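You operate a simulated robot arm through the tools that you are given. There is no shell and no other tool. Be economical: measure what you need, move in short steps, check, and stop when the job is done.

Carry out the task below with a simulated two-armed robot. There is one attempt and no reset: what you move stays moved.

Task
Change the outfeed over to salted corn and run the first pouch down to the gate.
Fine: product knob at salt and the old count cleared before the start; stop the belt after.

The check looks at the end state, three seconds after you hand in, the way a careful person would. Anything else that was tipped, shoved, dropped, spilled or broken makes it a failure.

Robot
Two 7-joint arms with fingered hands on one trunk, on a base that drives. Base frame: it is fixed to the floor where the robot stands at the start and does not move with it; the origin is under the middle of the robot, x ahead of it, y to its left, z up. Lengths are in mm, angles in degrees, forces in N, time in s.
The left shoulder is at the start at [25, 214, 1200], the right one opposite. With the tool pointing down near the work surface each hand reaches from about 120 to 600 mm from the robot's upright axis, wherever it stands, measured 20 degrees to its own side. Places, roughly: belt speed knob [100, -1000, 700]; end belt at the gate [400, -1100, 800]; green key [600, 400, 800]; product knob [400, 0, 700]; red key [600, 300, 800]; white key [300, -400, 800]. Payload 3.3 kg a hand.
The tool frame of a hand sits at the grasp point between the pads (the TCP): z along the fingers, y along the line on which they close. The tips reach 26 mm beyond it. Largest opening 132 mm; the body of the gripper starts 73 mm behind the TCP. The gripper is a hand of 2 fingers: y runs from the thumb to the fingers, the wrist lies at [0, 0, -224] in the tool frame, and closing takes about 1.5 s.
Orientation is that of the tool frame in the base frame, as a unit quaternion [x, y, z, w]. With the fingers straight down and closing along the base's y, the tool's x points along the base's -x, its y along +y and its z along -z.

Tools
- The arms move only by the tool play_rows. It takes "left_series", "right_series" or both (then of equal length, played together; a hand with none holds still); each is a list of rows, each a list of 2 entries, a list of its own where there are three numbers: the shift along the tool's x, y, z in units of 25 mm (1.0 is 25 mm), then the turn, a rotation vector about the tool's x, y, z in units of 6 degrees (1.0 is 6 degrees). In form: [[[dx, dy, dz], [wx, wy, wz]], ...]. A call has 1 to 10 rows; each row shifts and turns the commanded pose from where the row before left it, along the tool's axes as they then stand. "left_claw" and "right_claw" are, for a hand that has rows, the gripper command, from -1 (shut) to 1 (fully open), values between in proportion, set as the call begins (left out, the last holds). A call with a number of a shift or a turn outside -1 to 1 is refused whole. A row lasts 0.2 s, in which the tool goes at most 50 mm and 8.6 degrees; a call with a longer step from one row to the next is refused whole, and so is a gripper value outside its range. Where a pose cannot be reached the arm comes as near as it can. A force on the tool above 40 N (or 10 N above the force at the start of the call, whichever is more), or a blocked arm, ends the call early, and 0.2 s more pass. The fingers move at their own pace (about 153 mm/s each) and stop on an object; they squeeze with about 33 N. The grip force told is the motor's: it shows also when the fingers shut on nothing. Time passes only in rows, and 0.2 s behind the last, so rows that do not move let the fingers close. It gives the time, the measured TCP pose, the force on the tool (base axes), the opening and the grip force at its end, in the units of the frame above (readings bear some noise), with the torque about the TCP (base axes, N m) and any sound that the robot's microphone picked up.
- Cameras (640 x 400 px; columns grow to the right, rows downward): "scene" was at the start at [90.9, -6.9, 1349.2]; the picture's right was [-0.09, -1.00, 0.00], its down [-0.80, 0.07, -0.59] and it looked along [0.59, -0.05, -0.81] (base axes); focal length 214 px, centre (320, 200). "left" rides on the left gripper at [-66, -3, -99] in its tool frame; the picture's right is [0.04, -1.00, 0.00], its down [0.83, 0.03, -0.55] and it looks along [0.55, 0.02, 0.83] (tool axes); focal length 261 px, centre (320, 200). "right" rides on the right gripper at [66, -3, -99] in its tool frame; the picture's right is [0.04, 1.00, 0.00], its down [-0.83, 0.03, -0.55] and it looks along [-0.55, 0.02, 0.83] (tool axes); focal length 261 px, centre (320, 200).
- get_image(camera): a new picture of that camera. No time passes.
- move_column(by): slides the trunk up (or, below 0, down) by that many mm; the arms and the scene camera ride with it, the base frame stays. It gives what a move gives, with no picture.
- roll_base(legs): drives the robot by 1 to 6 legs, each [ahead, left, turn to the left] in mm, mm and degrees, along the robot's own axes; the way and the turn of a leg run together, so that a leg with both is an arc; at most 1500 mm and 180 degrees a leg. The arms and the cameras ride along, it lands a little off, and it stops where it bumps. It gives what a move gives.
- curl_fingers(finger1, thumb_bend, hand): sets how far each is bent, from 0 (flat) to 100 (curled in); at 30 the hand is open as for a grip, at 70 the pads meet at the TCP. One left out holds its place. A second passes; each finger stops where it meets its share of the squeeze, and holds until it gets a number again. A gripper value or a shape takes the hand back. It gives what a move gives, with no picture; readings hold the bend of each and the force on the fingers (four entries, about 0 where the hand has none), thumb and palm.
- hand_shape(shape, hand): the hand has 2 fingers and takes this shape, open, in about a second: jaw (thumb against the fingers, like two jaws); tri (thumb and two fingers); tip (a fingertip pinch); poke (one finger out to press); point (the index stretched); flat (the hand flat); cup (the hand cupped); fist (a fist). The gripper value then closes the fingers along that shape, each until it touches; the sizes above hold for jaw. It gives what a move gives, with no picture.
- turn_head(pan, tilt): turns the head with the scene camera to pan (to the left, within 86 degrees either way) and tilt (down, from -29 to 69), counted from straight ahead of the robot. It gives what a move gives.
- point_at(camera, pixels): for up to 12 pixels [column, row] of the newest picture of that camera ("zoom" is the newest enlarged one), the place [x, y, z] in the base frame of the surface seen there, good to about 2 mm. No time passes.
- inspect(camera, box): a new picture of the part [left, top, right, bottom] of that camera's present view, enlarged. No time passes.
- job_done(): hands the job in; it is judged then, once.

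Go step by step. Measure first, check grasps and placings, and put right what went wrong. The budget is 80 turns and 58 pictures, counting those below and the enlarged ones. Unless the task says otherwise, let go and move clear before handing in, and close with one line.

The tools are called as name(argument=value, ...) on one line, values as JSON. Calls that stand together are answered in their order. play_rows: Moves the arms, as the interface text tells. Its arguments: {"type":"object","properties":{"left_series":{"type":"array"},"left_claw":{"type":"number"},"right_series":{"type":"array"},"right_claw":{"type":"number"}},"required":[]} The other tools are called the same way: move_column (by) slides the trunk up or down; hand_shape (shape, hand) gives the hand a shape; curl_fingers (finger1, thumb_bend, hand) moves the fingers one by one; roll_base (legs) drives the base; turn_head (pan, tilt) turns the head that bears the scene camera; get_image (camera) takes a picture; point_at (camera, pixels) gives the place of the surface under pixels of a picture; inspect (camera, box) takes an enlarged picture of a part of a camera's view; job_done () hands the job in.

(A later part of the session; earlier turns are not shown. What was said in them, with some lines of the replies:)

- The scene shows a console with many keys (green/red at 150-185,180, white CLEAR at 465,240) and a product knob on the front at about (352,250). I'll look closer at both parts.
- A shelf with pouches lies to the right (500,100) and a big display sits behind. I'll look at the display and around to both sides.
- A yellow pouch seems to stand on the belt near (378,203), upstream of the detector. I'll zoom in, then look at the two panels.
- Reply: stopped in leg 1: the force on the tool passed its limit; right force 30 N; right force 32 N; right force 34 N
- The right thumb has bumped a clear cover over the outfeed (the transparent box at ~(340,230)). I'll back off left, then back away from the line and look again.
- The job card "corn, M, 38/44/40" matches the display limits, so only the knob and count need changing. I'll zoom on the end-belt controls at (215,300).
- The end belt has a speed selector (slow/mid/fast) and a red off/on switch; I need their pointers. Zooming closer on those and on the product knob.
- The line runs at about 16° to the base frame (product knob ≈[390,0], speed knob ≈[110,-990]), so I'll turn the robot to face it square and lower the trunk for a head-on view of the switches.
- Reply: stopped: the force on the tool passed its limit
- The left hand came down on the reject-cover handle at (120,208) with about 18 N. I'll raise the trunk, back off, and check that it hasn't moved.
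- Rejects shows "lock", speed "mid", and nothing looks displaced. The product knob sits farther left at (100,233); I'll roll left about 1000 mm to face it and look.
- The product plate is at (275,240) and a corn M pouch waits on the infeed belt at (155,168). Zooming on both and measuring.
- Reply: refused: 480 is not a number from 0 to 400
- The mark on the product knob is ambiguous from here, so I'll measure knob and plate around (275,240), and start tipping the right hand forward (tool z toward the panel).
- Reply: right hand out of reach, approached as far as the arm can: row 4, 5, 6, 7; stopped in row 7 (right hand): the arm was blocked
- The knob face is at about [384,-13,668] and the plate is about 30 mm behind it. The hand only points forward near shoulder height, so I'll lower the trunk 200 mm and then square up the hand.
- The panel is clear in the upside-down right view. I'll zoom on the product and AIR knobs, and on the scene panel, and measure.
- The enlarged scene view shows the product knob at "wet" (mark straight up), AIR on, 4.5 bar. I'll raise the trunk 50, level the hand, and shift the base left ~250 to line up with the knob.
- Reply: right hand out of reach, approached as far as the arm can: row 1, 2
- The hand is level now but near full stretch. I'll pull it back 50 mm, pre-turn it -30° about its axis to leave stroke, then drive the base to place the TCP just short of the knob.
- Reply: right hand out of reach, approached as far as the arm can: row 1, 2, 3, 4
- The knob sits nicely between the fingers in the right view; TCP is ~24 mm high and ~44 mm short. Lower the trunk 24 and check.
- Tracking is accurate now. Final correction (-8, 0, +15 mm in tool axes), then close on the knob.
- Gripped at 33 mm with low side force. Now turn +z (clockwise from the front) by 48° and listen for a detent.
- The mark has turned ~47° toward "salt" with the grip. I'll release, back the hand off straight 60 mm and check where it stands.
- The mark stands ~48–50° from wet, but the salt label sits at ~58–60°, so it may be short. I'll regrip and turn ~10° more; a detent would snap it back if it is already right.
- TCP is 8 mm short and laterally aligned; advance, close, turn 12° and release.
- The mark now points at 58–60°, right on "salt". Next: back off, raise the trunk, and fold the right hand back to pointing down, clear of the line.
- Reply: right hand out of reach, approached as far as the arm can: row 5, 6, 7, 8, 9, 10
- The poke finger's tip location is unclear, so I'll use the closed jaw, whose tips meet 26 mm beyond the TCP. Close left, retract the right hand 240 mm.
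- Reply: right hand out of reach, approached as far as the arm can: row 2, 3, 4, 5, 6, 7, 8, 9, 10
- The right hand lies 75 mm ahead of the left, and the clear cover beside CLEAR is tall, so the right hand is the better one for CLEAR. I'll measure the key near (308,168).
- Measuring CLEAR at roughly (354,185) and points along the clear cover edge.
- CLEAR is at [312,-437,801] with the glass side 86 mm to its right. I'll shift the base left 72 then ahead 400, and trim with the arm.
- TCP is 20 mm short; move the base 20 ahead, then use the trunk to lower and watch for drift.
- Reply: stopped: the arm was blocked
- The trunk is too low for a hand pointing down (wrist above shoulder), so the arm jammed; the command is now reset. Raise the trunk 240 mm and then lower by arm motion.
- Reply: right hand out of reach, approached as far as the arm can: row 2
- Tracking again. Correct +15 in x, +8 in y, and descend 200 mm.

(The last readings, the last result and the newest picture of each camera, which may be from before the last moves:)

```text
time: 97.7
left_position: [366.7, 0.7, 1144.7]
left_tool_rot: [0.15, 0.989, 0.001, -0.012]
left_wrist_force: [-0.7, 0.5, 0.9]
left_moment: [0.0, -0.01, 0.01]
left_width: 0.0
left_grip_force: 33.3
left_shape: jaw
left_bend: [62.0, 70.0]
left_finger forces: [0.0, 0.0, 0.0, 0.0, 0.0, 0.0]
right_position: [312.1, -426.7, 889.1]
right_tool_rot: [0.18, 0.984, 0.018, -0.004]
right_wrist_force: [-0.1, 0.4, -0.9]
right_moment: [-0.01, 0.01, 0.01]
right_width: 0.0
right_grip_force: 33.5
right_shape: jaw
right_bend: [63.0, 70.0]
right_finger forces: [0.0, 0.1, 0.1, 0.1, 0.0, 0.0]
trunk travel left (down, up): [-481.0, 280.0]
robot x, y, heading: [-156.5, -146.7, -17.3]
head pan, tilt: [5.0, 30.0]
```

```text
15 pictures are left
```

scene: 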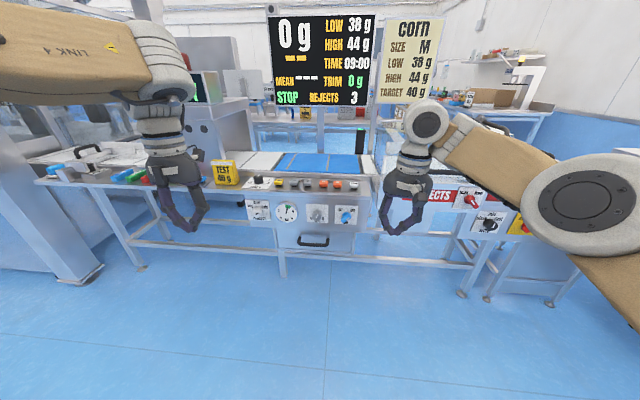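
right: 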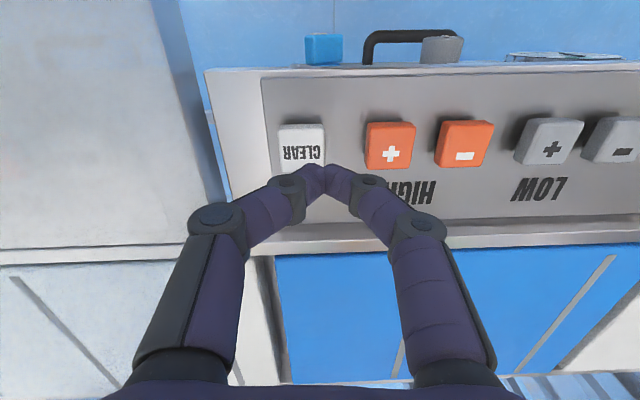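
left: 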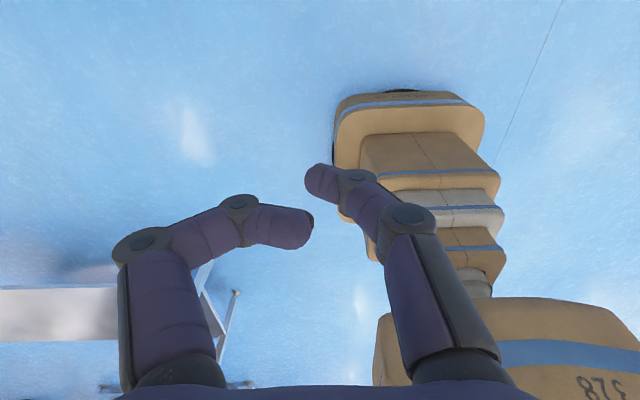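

The tips are heading for the key's edge (303,165); shift 8 mm right, descend 55 mm, then press in small steps.

play_rows(right_series=[[[-0.1, -0.3, 0], [0, 0, 0]], [[0, 0, 1], [0, 0, 0]], [[0, 0, 1], [0, 0, 0]], [[0, 0, 0.2], [0, 0, 0]], [[0, 0, 0.15], [0, 0, 0]], [[0, 0, 0.1], [0, 0, 0]], [[0, 0, 0.1], [0, 0, 0]], [[0, 0, 0.1], [0, 0, 0]]])

get_image(camera="scene")

```text
time: 99.5
left_position: [366.2, 3.1, 1144.0]
left_tool_rot: [0.151, 0.988, 0.0, -0.012]
left_wrist_force: [-0.1, -0.3, 0.8]
left_moment: [0.0, 0.01, 0.05]
left_width: 0.0
left_grip_force: 32.9
left_shape: jaw
left_bend: [62.0, 70.0]
left_finger forces: [0.0, 0.0, 0.0, 0.0, 0.0, 0.1]
right_position: [312.9, -428.5, 823.9]
right_tool_rot: [0.179, 0.984, 0.019, -0.006]
right_wrist_force: [-0.7, 1.4, 1.6]
right_moment: [-0.17, -0.04, -0.02]
right_width: 0.1
right_grip_force: 33.2
right_shape: jaw
right_bend: [64.0, 70.0]
right_finger forces: [0.0, 0.0, 0.0, 0.0, 0.1, 0.0]
trunk travel left (down, up): [-481.0, 280.0]
robot x, y, heading: [-155.7, -152.4, -17.7]
head pan, tilt: [5.0, 30.0]
heard: click
```

```text
14 pictures are left
```

scene: 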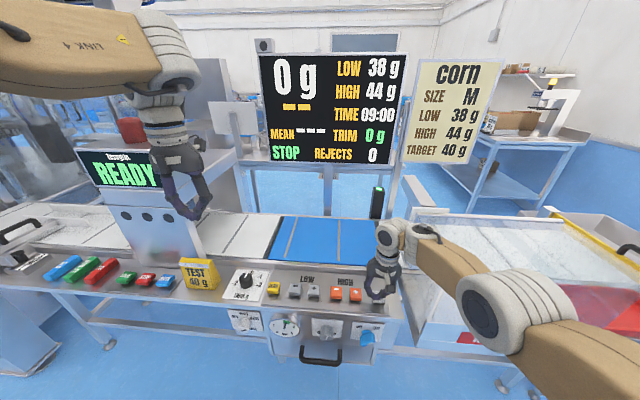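

REJECTS now reads 0. Lift the right hand, back off, and roll left so that the left hand faces START.

play_rows(right_series=[[[0, 0, -1], [0, 0, 0]], [[0, 0, -1], [0, 0, 0]], [[0, 0, -1], [0, 0, 0]], [[0, 0, -1], [0, 0, 0]], [[0, 0, -1], [0, 0, 0]], [[0, 0, -1], [0, 0, 0]], [[0, 0, -1], [0, 0, 0]]])

roll_base(legs=[[-180, 0, 0], [0, 390, 0]])

turn_head(pan=20, tilt=45)

get_image(camera="scene")

```text
time: 101.1
left_position: [366.2, 1.1, 1145.8]
left_tool_rot: [0.151, 0.989, 0.0, -0.012]
left_wrist_force: [0.1, -0.6, -0.5]
left_moment: [0.0, -0.04, 0.0]
left_width: 0.1
left_grip_force: 32.9
left_shape: jaw
left_bend: [62.0, 70.0]
left_finger forces: [0.1, 0.1, 0.1, 0.0, 0.0, 0.1]
right_position: [313.9, -437.2, 1001.2]
right_tool_rot: [0.179, 0.984, 0.019, -0.004]
right_wrist_force: [-0.7, 0.4, 0.5]
right_moment: [0.02, -0.01, -0.01]
right_width: 0.0
right_grip_force: 33.7
right_shape: jaw
right_bend: [64.0, 70.0]
right_finger forces: [0.0, 0.0, 0.0, 0.1, 0.1, 0.0]
trunk travel left (down, up): [-481.0, 280.0]
robot x, y, heading: [-156.4, -149.1, -17.4]
head pan, tilt: [5.0, 30.0]
```

```text
time: 104.6
left_position: [311.3, 417.2, 1145.0]
left_tool_rot: [0.152, 0.988, 0.001, -0.012]
left_wrist_force: [0.3, -0.2, 0.2]
left_moment: [-0.01, 0.02, -0.01]
left_width: 0.0
left_grip_force: 33.3
left_shape: jaw
left_bend: [62.0, 70.0]
left_finger forces: [0.0, 0.1, 0.0, 0.1, 0.0, 0.1]
right_position: [257.7, -23.6, 1000.4]
right_tool_rot: [0.182, 0.983, 0.018, -0.004]
right_wrist_force: [-0.2, 1.1, 0.3]
right_moment: [0.0, -0.01, 0.03]
right_width: 0.1
right_grip_force: 33.3
right_shape: jaw
right_bend: [64.0, 70.0]
right_finger forces: [0.0, 0.0, 0.0, 0.0, 0.1, 0.1]
trunk travel left (down, up): [-481.0, 280.0]
robot x, y, heading: [-213.5, 267.8, -17.5]
head pan, tilt: [5.0, 30.0]
```

```text
time: 105.3
left_position: [311.6, 414.6, 1144.6]
left_tool_rot: [0.152, 0.988, 0.001, -0.012]
left_wrist_force: [0.7, -0.3, 0.1]
left_moment: [0.03, -0.02, -0.02]
left_width: 0.1
left_grip_force: 32.8
left_shape: jaw
left_bend: [62.0, 70.0]
left_finger forces: [0.0, 0.0, 0.0, 0.1, 0.0, 0.1]
right_position: [256.2, -23.6, 1000.7]
right_tool_rot: [0.182, 0.983, 0.019, -0.004]
right_wrist_force: [0.2, 0.3, 0.3]
right_moment: [0.0, -0.02, 0.0]
right_width: 0.0
right_grip_force: 33.1
right_shape: jaw
right_bend: [64.0, 70.0]
right_finger forces: [0.0, 0.0, 0.0, 0.1, 0.1, 0.0]
trunk travel left (down, up): [-481.0, 280.0]
robot x, y, heading: [-213.0, 268.2, -17.4]
head pan, tilt: [20.0, 45.0]
```

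```text
13 pictures are left
```

scene: 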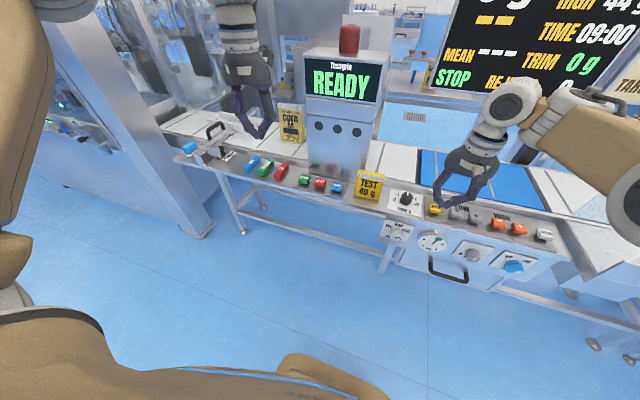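

Measure START (304,180), STOP (320,184), RESET and the detector front.

inspect(camera="scene", box=[260, 50, 400, 210])

point_at(camera="scene", pixels=[[304, 179], [305, 180], [320, 183], [321, 184], [336, 187], [340, 150], [340, 104], [340, 85], [282, 170], [310, 160], [290, 125]])

```text
2.50 times, centred on (330, 130) of scene
```

zoom: 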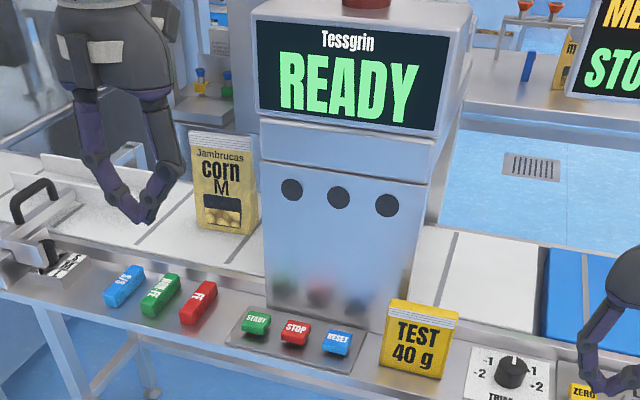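

```text
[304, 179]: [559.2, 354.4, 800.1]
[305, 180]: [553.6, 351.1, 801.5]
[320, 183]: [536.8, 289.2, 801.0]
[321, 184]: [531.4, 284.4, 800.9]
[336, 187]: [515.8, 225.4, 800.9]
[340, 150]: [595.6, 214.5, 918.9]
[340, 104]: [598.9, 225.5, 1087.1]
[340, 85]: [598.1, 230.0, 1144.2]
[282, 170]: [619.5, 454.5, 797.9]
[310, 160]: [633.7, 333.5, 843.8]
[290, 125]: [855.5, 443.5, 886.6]
```

START ≈[556,352,801], STOP ≈[534,287,801]; the detector face is ~80 mm behind. Drive ahead 250 and left 11, keeping the hands high.

roll_base(legs=[[248, 11, 0]])

play_rows(left_series=[[[0, 0, 1], [0, 0, 0]], [[0, 0, 1], [0, 0, 0]], [[0, 0, 1], [0, 0, 0]], [[0, 0, 1], [0, 0, 0]], [[0, 0, 1], [0, 0, 0]], [[0, 0, 1], [0, 0, 0]], [[0, 0, 1], [0, 0, 0]], [[0, 0, 1], [0, 0, 0]]])

```text
time: 107.2
left_position: [552.9, 350.1, 1144.4]
left_tool_rot: [0.151, 0.988, 0.001, -0.013]
left_wrist_force: [-0.2, -1.4, 0.0]
left_moment: [0.0, 0.0, 0.01]
left_width: 0.0
left_grip_force: 32.7
left_shape: jaw
left_bend: [62.0, 70.0]
left_finger forces: [0.0, 0.0, 0.0, 0.0, 0.0, 0.0]
right_position: [500.9, -87.9, 999.9]
right_tool_rot: [0.18, 0.983, 0.019, -0.004]
right_wrist_force: [0.3, 0.3, 0.1]
right_moment: [0.03, 0.01, -0.02]
right_width: 0.0
right_grip_force: 32.5
right_shape: jaw
right_bend: [64.0, 70.0]
right_finger forces: [0.0, 0.1, 0.0, 0.1, 0.0, 0.1]
trunk travel left (down, up): [-481.0, 280.0]
robot x, y, heading: [23.5, 203.5, -17.6]
head pan, tilt: [20.0, 45.0]
```

```text
time: 108.1
left_position: [544.1, 353.5, 1064.6]
left_tool_rot: [0.15, 0.989, 0.001, -0.013]
left_wrist_force: [-15.7, 5.0, -0.6]
left_moment: [-0.52, -1.67, -0.01]
left_width: 0.3
left_grip_force: 33.0
left_shape: jaw
left_bend: [62.0, 70.0]
left_finger forces: [0.1, 0.0, 0.1, 0.1, 0.0, 0.0]
right_position: [496.5, -87.1, 1001.3]
right_tool_rot: [0.18, 0.983, 0.018, -0.003]
right_wrist_force: [0.1, 0.0, 0.3]
right_moment: [-0.02, 0.04, -0.04]
right_width: 0.1
right_grip_force: 32.9
right_shape: jaw
right_bend: [64.0, 70.0]
right_finger forces: [0.0, 0.1, 0.0, 0.1, 0.0, 0.0]
trunk travel left (down, up): [-481.0, 280.0]
robot x, y, heading: [27.7, 198.6, -17.9]
head pan, tilt: [20.0, 45.0]
stopped in row 4 (left hand): the force on the tool passed its limit (the readings are from after the stop); the commanded pose is now the measured one
```

The left hand touched the detector's head (pushed back ~16 N). I'll back off 75 mm, tilt the hand 36° so the wrist leans toward the robot, and check the detector.

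play_rows(left_series=[[[1, 0, 0], [0, 0, 0]], [[1, 0, 0], [0, 0, 0]], [[1, 0, 0], [0, 0, 0]], [[0, 0, 0], [0, -1, 0]], [[0, 0, 0], [0, -1, 0]], [[0, 0, 0], [0, -1, 0]], [[0, 0, 0], [0, -1, 0]], [[0, 0, 0], [0, -1, 0]], [[0, 0, 0], [0, -1, 0]], [[0, 0, 0], [0, 0, 0]]])

get_image(camera="scene")

```text
time: 110.3
left_position: [479.3, 374.7, 1068.9]
left_tool_rot: [0.144, 0.944, -0.046, 0.292]
left_wrist_force: [0.3, -1.1, 1.0]
left_moment: [0.02, 0.04, 0.0]
left_width: 0.0
left_grip_force: 33.8
left_shape: jaw
left_bend: [62.0, 70.0]
left_finger forces: [0.0, 0.0, 0.0, 0.0, 0.0, 0.1]
right_position: [499.9, -87.6, 999.6]
right_tool_rot: [0.181, 0.983, 0.018, -0.004]
right_wrist_force: [-0.2, 0.2, -0.3]
right_moment: [0.03, 0.0, -0.03]
right_width: 0.1
right_grip_force: 32.7
right_shape: jaw
right_bend: [64.0, 70.0]
right_finger forces: [0.0, 0.0, 0.1, 0.0, 0.0, 0.0]
trunk travel left (down, up): [-481.0, 280.0]
robot x, y, heading: [25.6, 200.6, -17.8]
head pan, tilt: [20.0, 45.0]
```

```text
11 pictures are left
```

scene: 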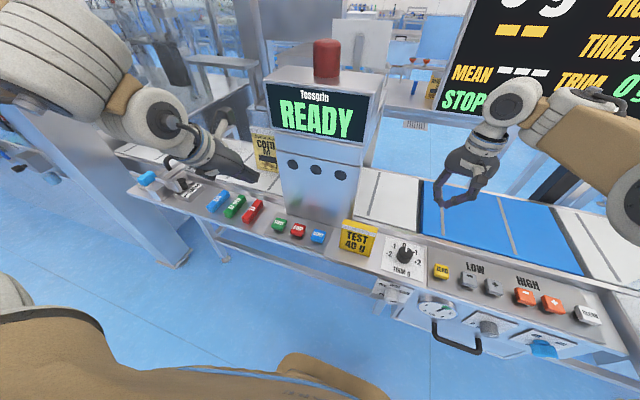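

Detector is undisturbed. Descend with the tilted hand to hover over START (tip ~38 mm above), lifting the right hand at the same time.

play_rows(left_series=[[[0.29, 0, 0.925], [0, 0, 0]], [[0.29, 0, 0.925], [0, 0, 0]], [[0.29, 0, 0.925], [0, 0, 0]], [[0.29, 0, 0.925], [0, 0, 0]], [[0.29, 0, 0.925], [0, 0, 0]], [[0.29, 0, 0.925], [0, 0, 0]], [[0.29, 0, 0.925], [0, 0, 0]], [[0.29, 0, 0.925], [0, 0, 0]], [[0.29, 0, 0.925], [0, 0, 0]]], right_series=[[[0, 0, -0.5], [0, 0, 0]], [[0, 0, -0.5], [0, 0, 0]], [[0, 0, -0.5], [0, 0, 0]], [[0, 0, -0.5], [0, 0, 0]], [[0, 0, -0.5], [0, 0, 0]], [[0, 0, -0.5], [0, 0, 0]], [[0, 0, -0.5], [0, 0, 0]], [[0, 0, -0.5], [0, 0, 0]], [[0, 0, 0], [0, 0, 0]]])

get_image(camera="left")

```text
time: 112.3
left_position: [539.6, 355.1, 857.5]
left_tool_rot: [0.144, 0.944, -0.044, 0.293]
left_wrist_force: [-1.0, 0.5, 0.1]
left_moment: [-0.02, 0.04, 0.01]
left_width: 0.0
left_grip_force: 33.3
left_shape: jaw
left_bend: [62.0, 70.0]
left_finger forces: [0.0, 0.0, 0.0, 0.0, 0.0, 0.0]
right_position: [500.4, -90.9, 1099.5]
right_tool_rot: [0.181, 0.983, 0.018, -0.004]
right_wrist_force: [0.2, -1.3, 0.5]
right_moment: [0.0, 0.0, 0.01]
right_width: 0.0
right_grip_force: 33.2
right_shape: jaw
right_bend: [64.0, 70.0]
right_finger forces: [0.1, 0.0, 0.0, 0.1, 0.0, 0.0]
trunk travel left (down, up): [-481.0, 280.0]
robot x, y, heading: [29.2, 201.7, -17.6]
head pan, tilt: [20.0, 45.0]
```

```text
10 pictures are left
```

left: 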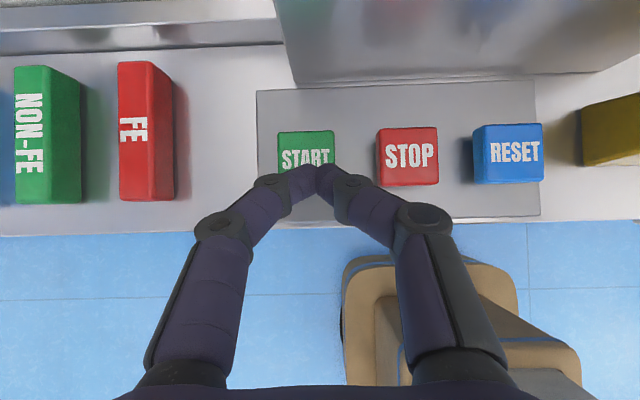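

Fingertips line up with START at (310,160). Press ~6 mm in small steps, then lift, and look.

play_rows(left_series=[[[0.395, 0, 0.577], [0, 0, 0]], [[0.34, 0, 0.494], [0, 0, 0]], [[0.06, 0, 0.09], [0, 0, 0]], [[0.06, 0, 0.08], [0, 0, 0]], [[0.06, 0, 0.08], [0, 0, 0]], [[-0.2, 0, -0.3], [0, 0, 0]], [[-0.35, 0, -0.5], [0, 0, 0]]])

get_image(camera="scene")

```text
time: 113.9
left_position: [534.8, 356.4, 844.7]
left_tool_rot: [0.144, 0.944, -0.046, 0.293]
left_wrist_force: [0.6, -0.6, 0.6]
left_moment: [-0.01, 0.03, -0.02]
left_width: 0.0
left_grip_force: 32.8
left_shape: jaw
left_bend: [62.0, 70.0]
left_finger forces: [0.0, 0.0, 0.0, 0.1, 0.1, 0.1]
right_position: [500.5, -90.3, 1099.6]
right_tool_rot: [0.181, 0.983, 0.019, -0.004]
right_wrist_force: [-0.8, 0.1, -0.6]
right_moment: [-0.02, -0.02, -0.02]
right_width: 0.0
right_grip_force: 32.9
right_shape: jaw
right_bend: [64.0, 70.0]
right_finger forces: [0.0, 0.0, 0.0, 0.0, 0.0, 0.1]
trunk travel left (down, up): [-481.0, 280.0]
robot x, y, heading: [25.6, 203.2, -17.3]
head pan, tilt: [20.0, 45.0]
heard: click
```

```text
9 pictures are left
```

scene: 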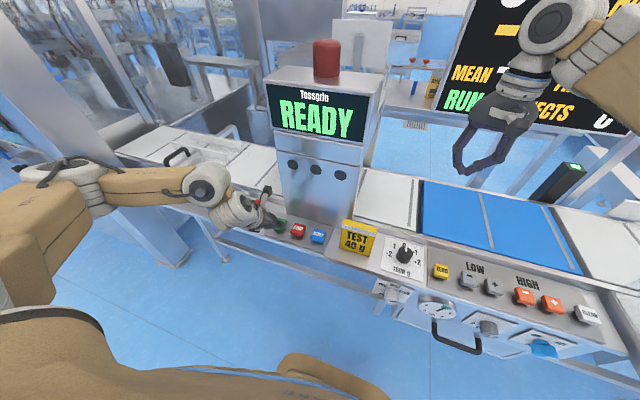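

The board shows RUN and the pouch is already inside the detector. Move the left tip over STOP and turn the head toward the gate.

play_rows(left_series=[[[0, -0.9, 0], [0, 0, 0]], [[0, -0.9, 0], [0, 0, 0]], [[0, -0.9, 0], [0, 0, 0]]])

turn_head(pan=-38, tilt=28)

get_image(camera="scene")

```text
time: 114.7
left_position: [517.4, 290.4, 844.0]
left_tool_rot: [0.144, 0.944, -0.044, 0.294]
left_wrist_force: [0.1, -0.1, -0.3]
left_moment: [-0.02, -0.01, 0.0]
left_width: 0.0
left_grip_force: 32.8
left_shape: jaw
left_bend: [62.0, 70.0]
left_finger forces: [0.0, 0.0, 0.0, 0.0, 0.0, 0.0]
right_position: [500.2, -90.1, 1099.2]
right_tool_rot: [0.18, 0.983, 0.019, -0.004]
right_wrist_force: [-0.7, 0.1, 0.2]
right_moment: [0.02, 0.03, 0.01]
right_width: 0.0
right_grip_force: 33.2
right_shape: jaw
right_bend: [64.0, 70.0]
right_finger forces: [0.0, 0.0, 0.0, 0.0, 0.0, 0.0]
trunk travel left (down, up): [-481.0, 280.0]
robot x, y, heading: [28.0, 206.4, -17.6]
head pan, tilt: [20.0, 45.0]
```

```text
time: 115.9
left_position: [516.0, 291.6, 844.0]
left_tool_rot: [0.144, 0.944, -0.045, 0.293]
left_wrist_force: [-0.8, -0.4, -0.5]
left_moment: [0.03, -0.01, 0.0]
left_width: 0.0
left_grip_force: 32.8
left_shape: jaw
left_bend: [62.0, 70.0]
left_finger forces: [0.0, 0.0, 0.0, 0.0, 0.1, 0.1]
right_position: [501.3, -90.8, 1098.8]
right_tool_rot: [0.181, 0.983, 0.019, -0.004]
right_wrist_force: [0.3, -0.6, 0.4]
right_moment: [-0.01, -0.03, 0.0]
right_width: 0.1
right_grip_force: 33.2
right_shape: jaw
right_bend: [64.0, 70.0]
right_finger forces: [0.1, 0.0, 0.1, 0.0, 0.0, 0.1]
trunk travel left (down, up): [-481.0, 280.0]
robot x, y, heading: [26.7, 201.9, -17.8]
head pan, tilt: [-38.0, 28.0]
```

```text
8 pictures are left
```

scene: 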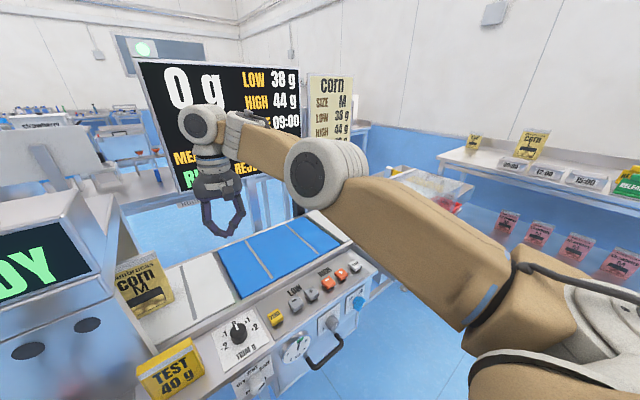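

The pouch is just leaving the detector at (145,290). Measure it, wait 2 s, measure again for the speed.

point_at(camera="scene", pixels=[[147, 283], [152, 310]])

play_rows(right_series=[[[0, 0, -1], [0, 0, 0]], [[0, 0, -1], [0, 0, 0]], [[0, 0, -1], [0, 0, 0]], [[0, 0, -1], [0, 0, 0]], [[0, 0, -1], [0, 0, 0]], [[0, 0, -1], [0, 0, 0]]])

get_image(camera="scene")

```text
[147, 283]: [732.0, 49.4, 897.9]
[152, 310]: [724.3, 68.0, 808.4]
```

```text
time: 117.3
left_position: [516.4, 291.3, 843.8]
left_tool_rot: [0.144, 0.944, -0.045, 0.293]
left_wrist_force: [-0.2, 0.0, 0.5]
left_moment: [-0.02, 0.0, -0.03]
left_width: 0.0
left_grip_force: 32.7
left_shape: jaw
left_bend: [62.0, 70.0]
left_finger forces: [0.1, 0.0, 0.0, 0.1, 0.0, 0.0]
right_position: [487.1, -91.8, 1192.6]
right_tool_rot: [0.181, 0.983, 0.019, 0.003]
right_wrist_force: [0.4, -0.2, -0.5]
right_moment: [0.01, -0.05, -0.01]
right_width: 0.0
right_grip_force: 32.7
right_shape: jaw
right_bend: [64.0, 70.0]
right_finger forces: [0.0, 0.1, 0.0, 0.0, 0.0, 0.0]
right hand out of reach, approached as far as the arm can: row 3, 4, 5, 6
trunk travel left (down, up): [-481.0, 280.0]
robot x, y, heading: [27.4, 199.3, -17.6]
head pan, tilt: [-38.0, 28.0]
```

```text
7 pictures are left
```

scene: 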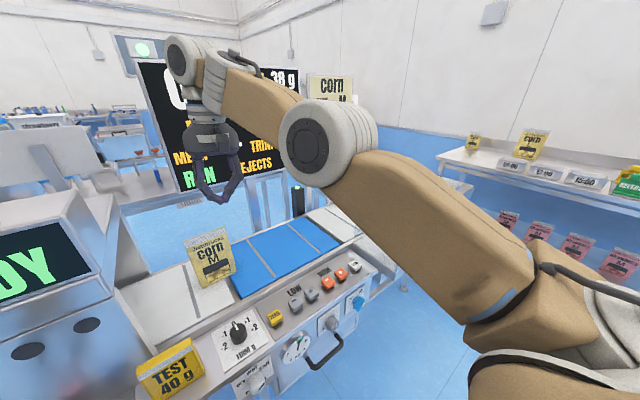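

Pouch is now at (210,262) entering the weigh belt; measure it.

point_at(camera="scene", pixels=[[212, 255], [214, 282]])

```text
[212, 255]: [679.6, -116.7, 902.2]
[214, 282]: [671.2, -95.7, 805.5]
```

Speed ≈ 123 mm/s, so about 8 s to the gate. While waiting I'll lower the right arm again so it uncovers the view of the gate.

play_rows(right_series=[[[0, 0, 1], [0, 0, 0]], [[0, 0, 1], [0, 0, 0]], [[0, 0, 1], [0, 0, 0]], [[0, 0, 1], [0, 0, 0]], [[0, 0, 1], [0, 0, 0]], [[0, 0, 1], [0, 0, 0]], [[0, 0, 1], [0, 0, 0]], [[0, 0, 1], [0, 0, 0]], [[0, 0, 1], [0, 0, 0]], [[0, 0, 1], [0, 0, 0]]])

turn_head(pan=-55, tilt=28)

play_rows(right_series=[[[0, 0, 0], [0, 0, 0]], [[0, 0, 0], [0, 0, 0]], [[0, 0, 0], [0, 0, 0]], [[0, 0, 0], [0, 0, 0]], [[0, 0, 0], [0, 0, 0]], [[0, 0, 0], [0, 0, 0]], [[0, 0, 0], [0, 0, 0]], [[0, 0, 0], [0, 0, 0]], [[0, 0, 0], [0, 0, 0]], [[0, 0, 0], [0, 0, 0]]])

get_image(camera="scene")

```text
time: 119.5
left_position: [515.3, 291.7, 843.8]
left_tool_rot: [0.143, 0.944, -0.045, 0.294]
left_wrist_force: [0.2, 0.1, -0.4]
left_moment: [0.0, 0.02, 0.01]
left_width: 0.0
left_grip_force: 32.6
left_shape: jaw
left_bend: [62.0, 70.0]
left_finger forces: [0.0, 0.0, 0.0, 0.1, 0.1, 0.0]
right_position: [486.5, -82.9, 942.1]
right_tool_rot: [0.18, 0.983, 0.018, -0.003]
right_wrist_force: [0.0, 0.0, 0.6]
right_moment: [-0.03, -0.02, -0.02]
right_width: 0.1
right_grip_force: 33.0
right_shape: jaw
right_bend: [64.0, 70.0]
right_finger forces: [0.1, 0.0, 0.0, 0.1, 0.0, 0.0]
trunk travel left (down, up): [-481.0, 280.0]
robot x, y, heading: [28.6, 201.6, -17.6]
head pan, tilt: [-38.0, 28.0]
```

```text
time: 120.3
left_position: [517.0, 292.3, 843.5]
left_tool_rot: [0.145, 0.944, -0.046, 0.293]
left_wrist_force: [0.5, -0.2, 0.3]
left_moment: [0.02, 0.0, 0.01]
left_width: 0.0
left_grip_force: 33.1
left_shape: jaw
left_bend: [62.0, 70.0]
left_finger forces: [0.2, 0.1, 0.1, 0.1, 0.0, 0.0]
right_position: [485.9, -83.9, 943.7]
right_tool_rot: [0.181, 0.983, 0.019, -0.003]
right_wrist_force: [-0.6, 0.4, -0.1]
right_moment: [-0.01, 0.02, -0.07]
right_width: 0.0
right_grip_force: 33.3
right_shape: jaw
right_bend: [64.0, 70.0]
right_finger forces: [0.0, 0.0, 0.0, 0.0, 0.1, 0.0]
trunk travel left (down, up): [-481.0, 280.0]
robot x, y, heading: [26.7, 199.7, -17.9]
head pan, tilt: [-55.0, 28.0]
```

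```text
time: 122.5
left_position: [515.3, 293.0, 843.5]
left_tool_rot: [0.143, 0.944, -0.045, 0.293]
left_wrist_force: [0.4, -0.9, -0.7]
left_moment: [-0.06, -0.01, 0.0]
left_width: 0.0
left_grip_force: 33.1
left_shape: jaw
left_bend: [62.0, 70.0]
left_finger forces: [0.0, 0.0, 0.1, 0.1, 0.0, 0.1]
right_position: [485.7, -82.1, 943.8]
right_tool_rot: [0.181, 0.983, 0.018, -0.004]
right_wrist_force: [0.2, -0.1, 0.5]
right_moment: [-0.06, 0.01, -0.02]
right_width: 0.0
right_grip_force: 33.0
right_shape: jaw
right_bend: [64.0, 70.0]
right_finger forces: [0.1, 0.0, 0.0, 0.0, 0.0, 0.0]
trunk travel left (down, up): [-481.0, 280.0]
robot x, y, heading: [26.7, 203.0, -17.7]
head pan, tilt: [-55.0, 28.0]
```

```text
6 pictures are left
```

scene: 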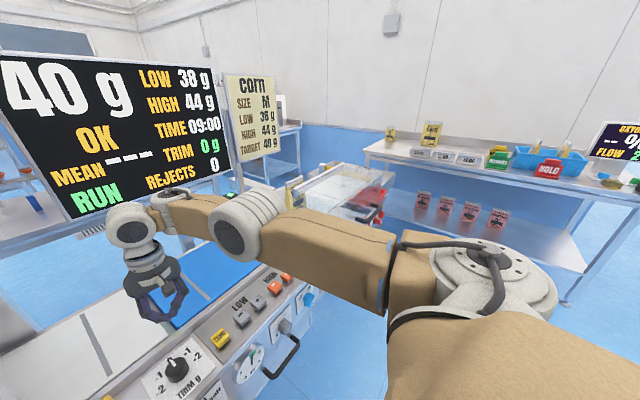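

The board reads 40 g OK, rejects 0; the pouch is at (293,190) nearing the end belt. Wait 3 s and zoom.

play_rows(right_series=[[[0, 0, 0], [0, 0, 0]], [[0, 0, 0], [0, 0, 0]], [[0, 0, 0], [0, 0, 0]], [[0, 0, 0], [0, 0, 0]], [[0, 0, 0], [0, 0, 0]], [[0, 0, 0], [0, 0, 0]], [[0, 0, 0], [0, 0, 0]], [[0, 0, 0], [0, 0, 0]], [[0, 0, 0], [0, 0, 0]], [[0, 0, 0], [0, 0, 0]]])

inspect(camera="scene", box=[260, 140, 420, 240])

```text
time: 124.7
left_position: [516.7, 293.2, 843.2]
left_tool_rot: [0.144, 0.944, -0.045, 0.293]
left_wrist_force: [-0.9, 0.4, -0.4]
left_moment: [0.01, 0.0, 0.04]
left_width: 0.3
left_grip_force: 33.7
left_shape: jaw
left_bend: [62.0, 70.0]
left_finger forces: [0.0, 0.0, 0.1, 0.1, 0.0, 0.0]
right_position: [485.4, -82.7, 944.4]
right_tool_rot: [0.181, 0.983, 0.018, -0.004]
right_wrist_force: [-0.5, -0.3, -0.8]
right_moment: [0.0, 0.02, 0.02]
right_width: 0.0
right_grip_force: 33.0
right_shape: jaw
right_bend: [64.0, 70.0]
right_finger forces: [0.1, 0.0, 0.0, 0.0, 0.0, 0.0]
trunk travel left (down, up): [-481.0, 280.0]
robot x, y, heading: [25.6, 200.8, -17.4]
head pan, tilt: [-55.0, 28.0]
```

```text
4.00 times, centred on (340, 190) of scene
```

zoom: 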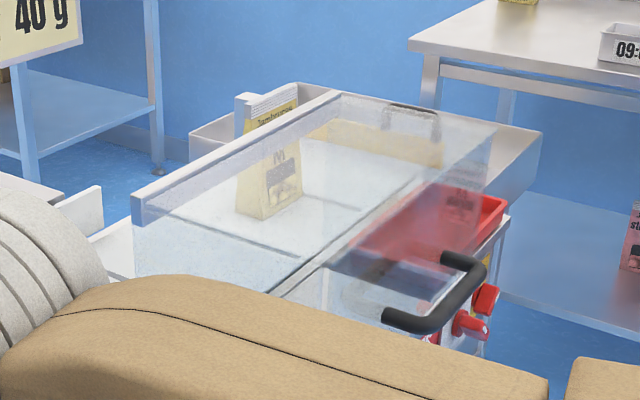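

The pouch (270,190 in zoom) is close to the yellow gate. Measure its distance.

point_at(camera="zoom", pixels=[[280, 110], [275, 100], [345, 130], [400, 148], [270, 180]])

play_rows(right_series=[[[0, 0, 0], [0, 0, 0]], [[0, 0, 0], [0, 0, 0]], [[0, 0, 0], [0, 0, 0]], [[0, 0, 0], [0, 0, 0]]])

inspect(camera="scene", box=[260, 140, 420, 240])

```text
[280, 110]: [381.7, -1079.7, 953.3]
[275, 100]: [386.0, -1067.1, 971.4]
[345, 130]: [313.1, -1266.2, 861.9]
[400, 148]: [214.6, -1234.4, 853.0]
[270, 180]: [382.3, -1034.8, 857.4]
```

```text
time: 125.7
left_position: [515.9, 292.2, 843.2]
left_tool_rot: [0.145, 0.944, -0.046, 0.293]
left_wrist_force: [0.6, -0.5, -0.4]
left_moment: [-0.01, 0.01, 0.0]
left_width: 0.0
left_grip_force: 33.3
left_shape: jaw
left_bend: [62.0, 70.0]
left_finger forces: [0.0, 0.0, 0.0, 0.0, 0.1, 0.0]
right_position: [487.0, -83.0, 943.9]
right_tool_rot: [0.18, 0.983, 0.019, -0.005]
right_wrist_force: [-0.2, 0.3, -0.6]
right_moment: [0.01, 0.01, -0.01]
right_width: 0.0
right_grip_force: 33.4
right_shape: jaw
right_bend: [64.0, 70.0]
right_finger forces: [0.1, 0.0, 0.0, 0.0, 0.0, 0.0]
trunk travel left (down, up): [-481.0, 280.0]
robot x, y, heading: [25.6, 204.0, -17.8]
head pan, tilt: [-55.0, 28.0]
```

```text
4.00 times, centred on (340, 190) of scene
```

zoom: 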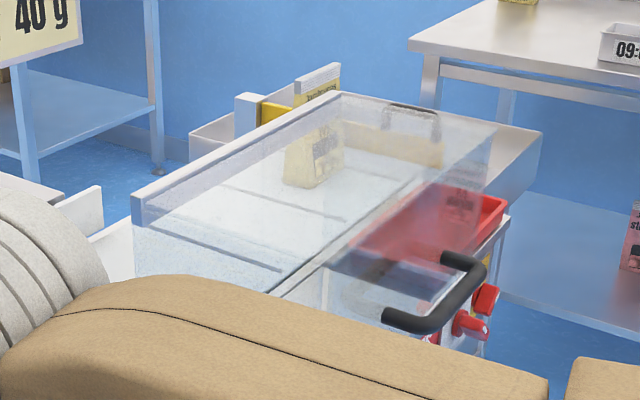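

The pouch is about 60 mm from the gate. Wait 1 s, then press STOP and lift.

play_rows(left_series=[[[0, 0, 0], [0, 0, 0]], [[0, 0, 0], [0, 0, 0]], [[0, 0, 0], [0, 0, 0]], [[0.34, 0, 0.494], [0, 0, 0]], [[0.12, 0, 0.17], [0, 0, 0]], [[0.06, 0, 0.09], [0, 0, 0]], [[0.06, 0, 0.08], [0, 0, 0]], [[0.06, 0, 0.08], [0, 0, 0]], [[-0.2, 0, -0.3], [0, 0, 0]], [[-0.56, 0, -0.82], [0, 0, 0]]])

get_image(camera="scene")

```text
time: 127.9
left_position: [517.2, 291.1, 849.1]
left_tool_rot: [0.144, 0.945, -0.044, 0.291]
left_wrist_force: [0.2, 0.3, -0.8]
left_moment: [0.02, -0.04, 0.0]
left_width: 0.0
left_grip_force: 33.1
left_shape: jaw
left_bend: [63.0, 70.0]
left_finger forces: [0.0, 0.0, 0.0, 0.0, 0.0, 0.0]
right_position: [485.8, -83.0, 944.9]
right_tool_rot: [0.181, 0.983, 0.019, -0.004]
right_wrist_force: [0.5, 0.1, 0.0]
right_moment: [0.0, 0.01, 0.02]
right_width: 0.1
right_grip_force: 32.7
right_shape: jaw
right_bend: [64.0, 70.0]
right_finger forces: [0.0, 0.0, 0.1, 0.1, 0.0, 0.0]
trunk travel left (down, up): [-481.0, 280.0]
robot x, y, heading: [26.8, 203.4, -17.8]
head pan, tilt: [-55.0, 28.0]
heard: click
```

```text
3 pictures are left
```

scene: 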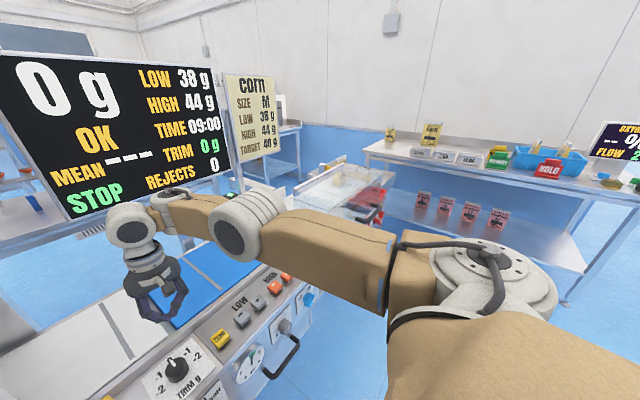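

STOP shows on the board, rejects 0. Zoom on the gate to confirm the pouch stands against it (near 350,175).

inspect(camera="scene", box=[290, 140, 410, 215])

point_at(camera="zoom", pixels=[[330, 130], [360, 150], [320, 160], [400, 160]])

```text
5.33 times, centred on (350, 178) of scene
```

zoom: 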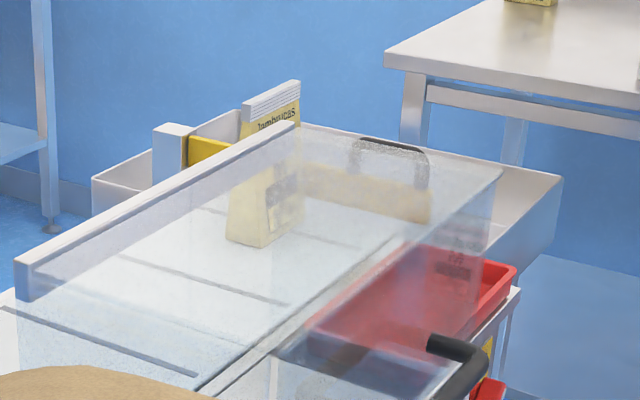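

```text
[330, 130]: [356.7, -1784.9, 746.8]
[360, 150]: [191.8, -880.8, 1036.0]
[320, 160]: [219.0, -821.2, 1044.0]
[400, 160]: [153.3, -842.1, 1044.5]
```

The pouch has barely moved since the previous frame though the belt ran over a second longer, so it is held by the gate. Measure to confirm.

point_at(camera="zoom", pixels=[[285, 110], [250, 118], [298, 90], [205, 150], [225, 160], [190, 150]])

```text
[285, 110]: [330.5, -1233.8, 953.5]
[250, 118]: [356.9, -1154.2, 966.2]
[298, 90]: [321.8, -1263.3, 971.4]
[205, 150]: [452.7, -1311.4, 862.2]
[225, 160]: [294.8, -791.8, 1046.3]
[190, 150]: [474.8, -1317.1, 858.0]
```

The pouch's leading edge (d ≈ -1109) is at the gate plane (≈ -1115), standing upright. Lift the left hand, back the robot away and take a last look.

play_rows(left_series=[[[-0.56, 0, -0.82], [0, 0, 0]], [[-0.56, 0, -0.82], [0, 0, 0]], [[-0.2, 0, -1], [0, 0, 0]], [[-0.2, 0, -1], [0, 0, 0]], [[-0.2, 0, -1], [0, 0, 0]]], right_series=[[[0, 0, -1], [0, 0, 0]], [[0, 0, -1], [0, 0, 0]], [[0, 0, -1], [0, 0, 0]], [[0, 0, 0], [0, 0, 0]], [[0, 0, 0], [0, 0, 0]]])

roll_base(legs=[[-350, 0, 0]])

turn_head(pan=-5, tilt=35)

get_image(camera="scene")

```text
time: 129.1
left_position: [486.6, 299.6, 969.2]
left_tool_rot: [0.144, 0.944, -0.045, 0.294]
left_wrist_force: [0.1, -0.7, 0.4]
left_moment: [0.0, -0.01, -0.03]
left_width: 0.0
left_grip_force: 32.9
left_shape: jaw
left_bend: [63.0, 70.0]
left_finger forces: [0.0, 0.0, 0.0, 0.0, 0.0, 0.0]
right_position: [486.4, -85.4, 1021.1]
right_tool_rot: [0.18, 0.983, 0.018, -0.003]
right_wrist_force: [-0.6, 0.3, -0.3]
right_moment: [-0.01, 0.01, 0.0]
right_width: 0.0
right_grip_force: 32.7
right_shape: jaw
right_bend: [64.0, 70.0]
right_finger forces: [0.0, 0.1, 0.1, 0.0, 0.0, 0.1]
trunk travel left (down, up): [-481.0, 280.0]
robot x, y, heading: [32.8, 202.6, -17.6]
head pan, tilt: [-55.0, 28.0]
```

```text
time: 131.4
left_position: [150.7, 404.0, 970.2]
left_tool_rot: [0.148, 0.943, -0.046, 0.293]
left_wrist_force: [-0.8, 0.7, -0.4]
left_moment: [0.0, -0.01, -0.04]
left_width: 0.0
left_grip_force: 32.6
left_shape: jaw
left_bend: [63.0, 70.0]
left_finger forces: [0.0, 0.0, 0.0, 0.0, 0.0, 0.0]
right_position: [147.7, 21.9, 1019.5]
right_tool_rot: [0.185, 0.983, 0.018, -0.002]
right_wrist_force: [-0.2, -0.3, -0.8]
right_moment: [-0.02, -0.02, -0.02]
right_width: 0.3
right_grip_force: 33.0
right_shape: jaw
right_bend: [64.0, 70.0]
right_finger forces: [0.0, 0.1, 0.0, 0.0, 0.1, 0.1]
trunk travel left (down, up): [-481.0, 280.0]
robot x, y, heading: [-308.2, 309.6, -18.0]
head pan, tilt: [-55.0, 28.0]
```

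```text
time: 132.6
left_position: [150.5, 405.3, 969.9]
left_tool_rot: [0.148, 0.944, -0.047, 0.293]
left_wrist_force: [0.8, -0.1, -0.5]
left_moment: [-0.01, -0.01, 0.0]
left_width: 0.0
left_grip_force: 32.9
left_shape: jaw
left_bend: [63.0, 70.0]
left_finger forces: [0.1, 0.0, 0.0, 0.0, 0.0, 0.1]
right_position: [146.6, 20.4, 1019.4]
right_tool_rot: [0.185, 0.983, 0.019, -0.004]
right_wrist_force: [0.6, 0.8, 0.6]
right_moment: [0.03, -0.02, 0.02]
right_width: 0.2
right_grip_force: 32.6
right_shape: jaw
right_bend: [64.0, 70.0]
right_finger forces: [0.0, 0.0, 0.1, 0.0, 0.0, 0.1]
trunk travel left (down, up): [-481.0, 280.0]
robot x, y, heading: [-314.8, 310.5, -17.9]
head pan, tilt: [-5.0, 35.0]
```

```text
1 pictures are left
```

scene: 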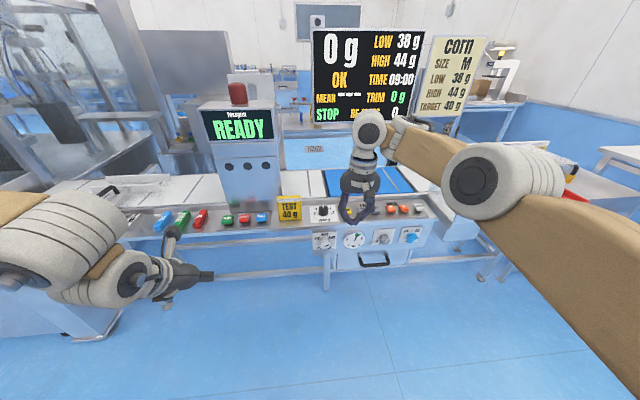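

The board shows STOP, OK, rejects 0, detector READY, TEST block and everything else in place, hands clear. Handing in.

job_done()

```text
The job is handed in.
```

The outfeed is set to salted corn: I turned the product knob from wet to salt and cleared the reject count to 0. I then started the belt; the first pouch weighed 40 g (OK), ran down and stands upright at the gate, and the belt is stopped. Along the way the hands bumped the clear reject cover (about 30 N), its handle (about 18 N) and the detector head (about 16 N); nothing looked moved or damaged in the pictures.
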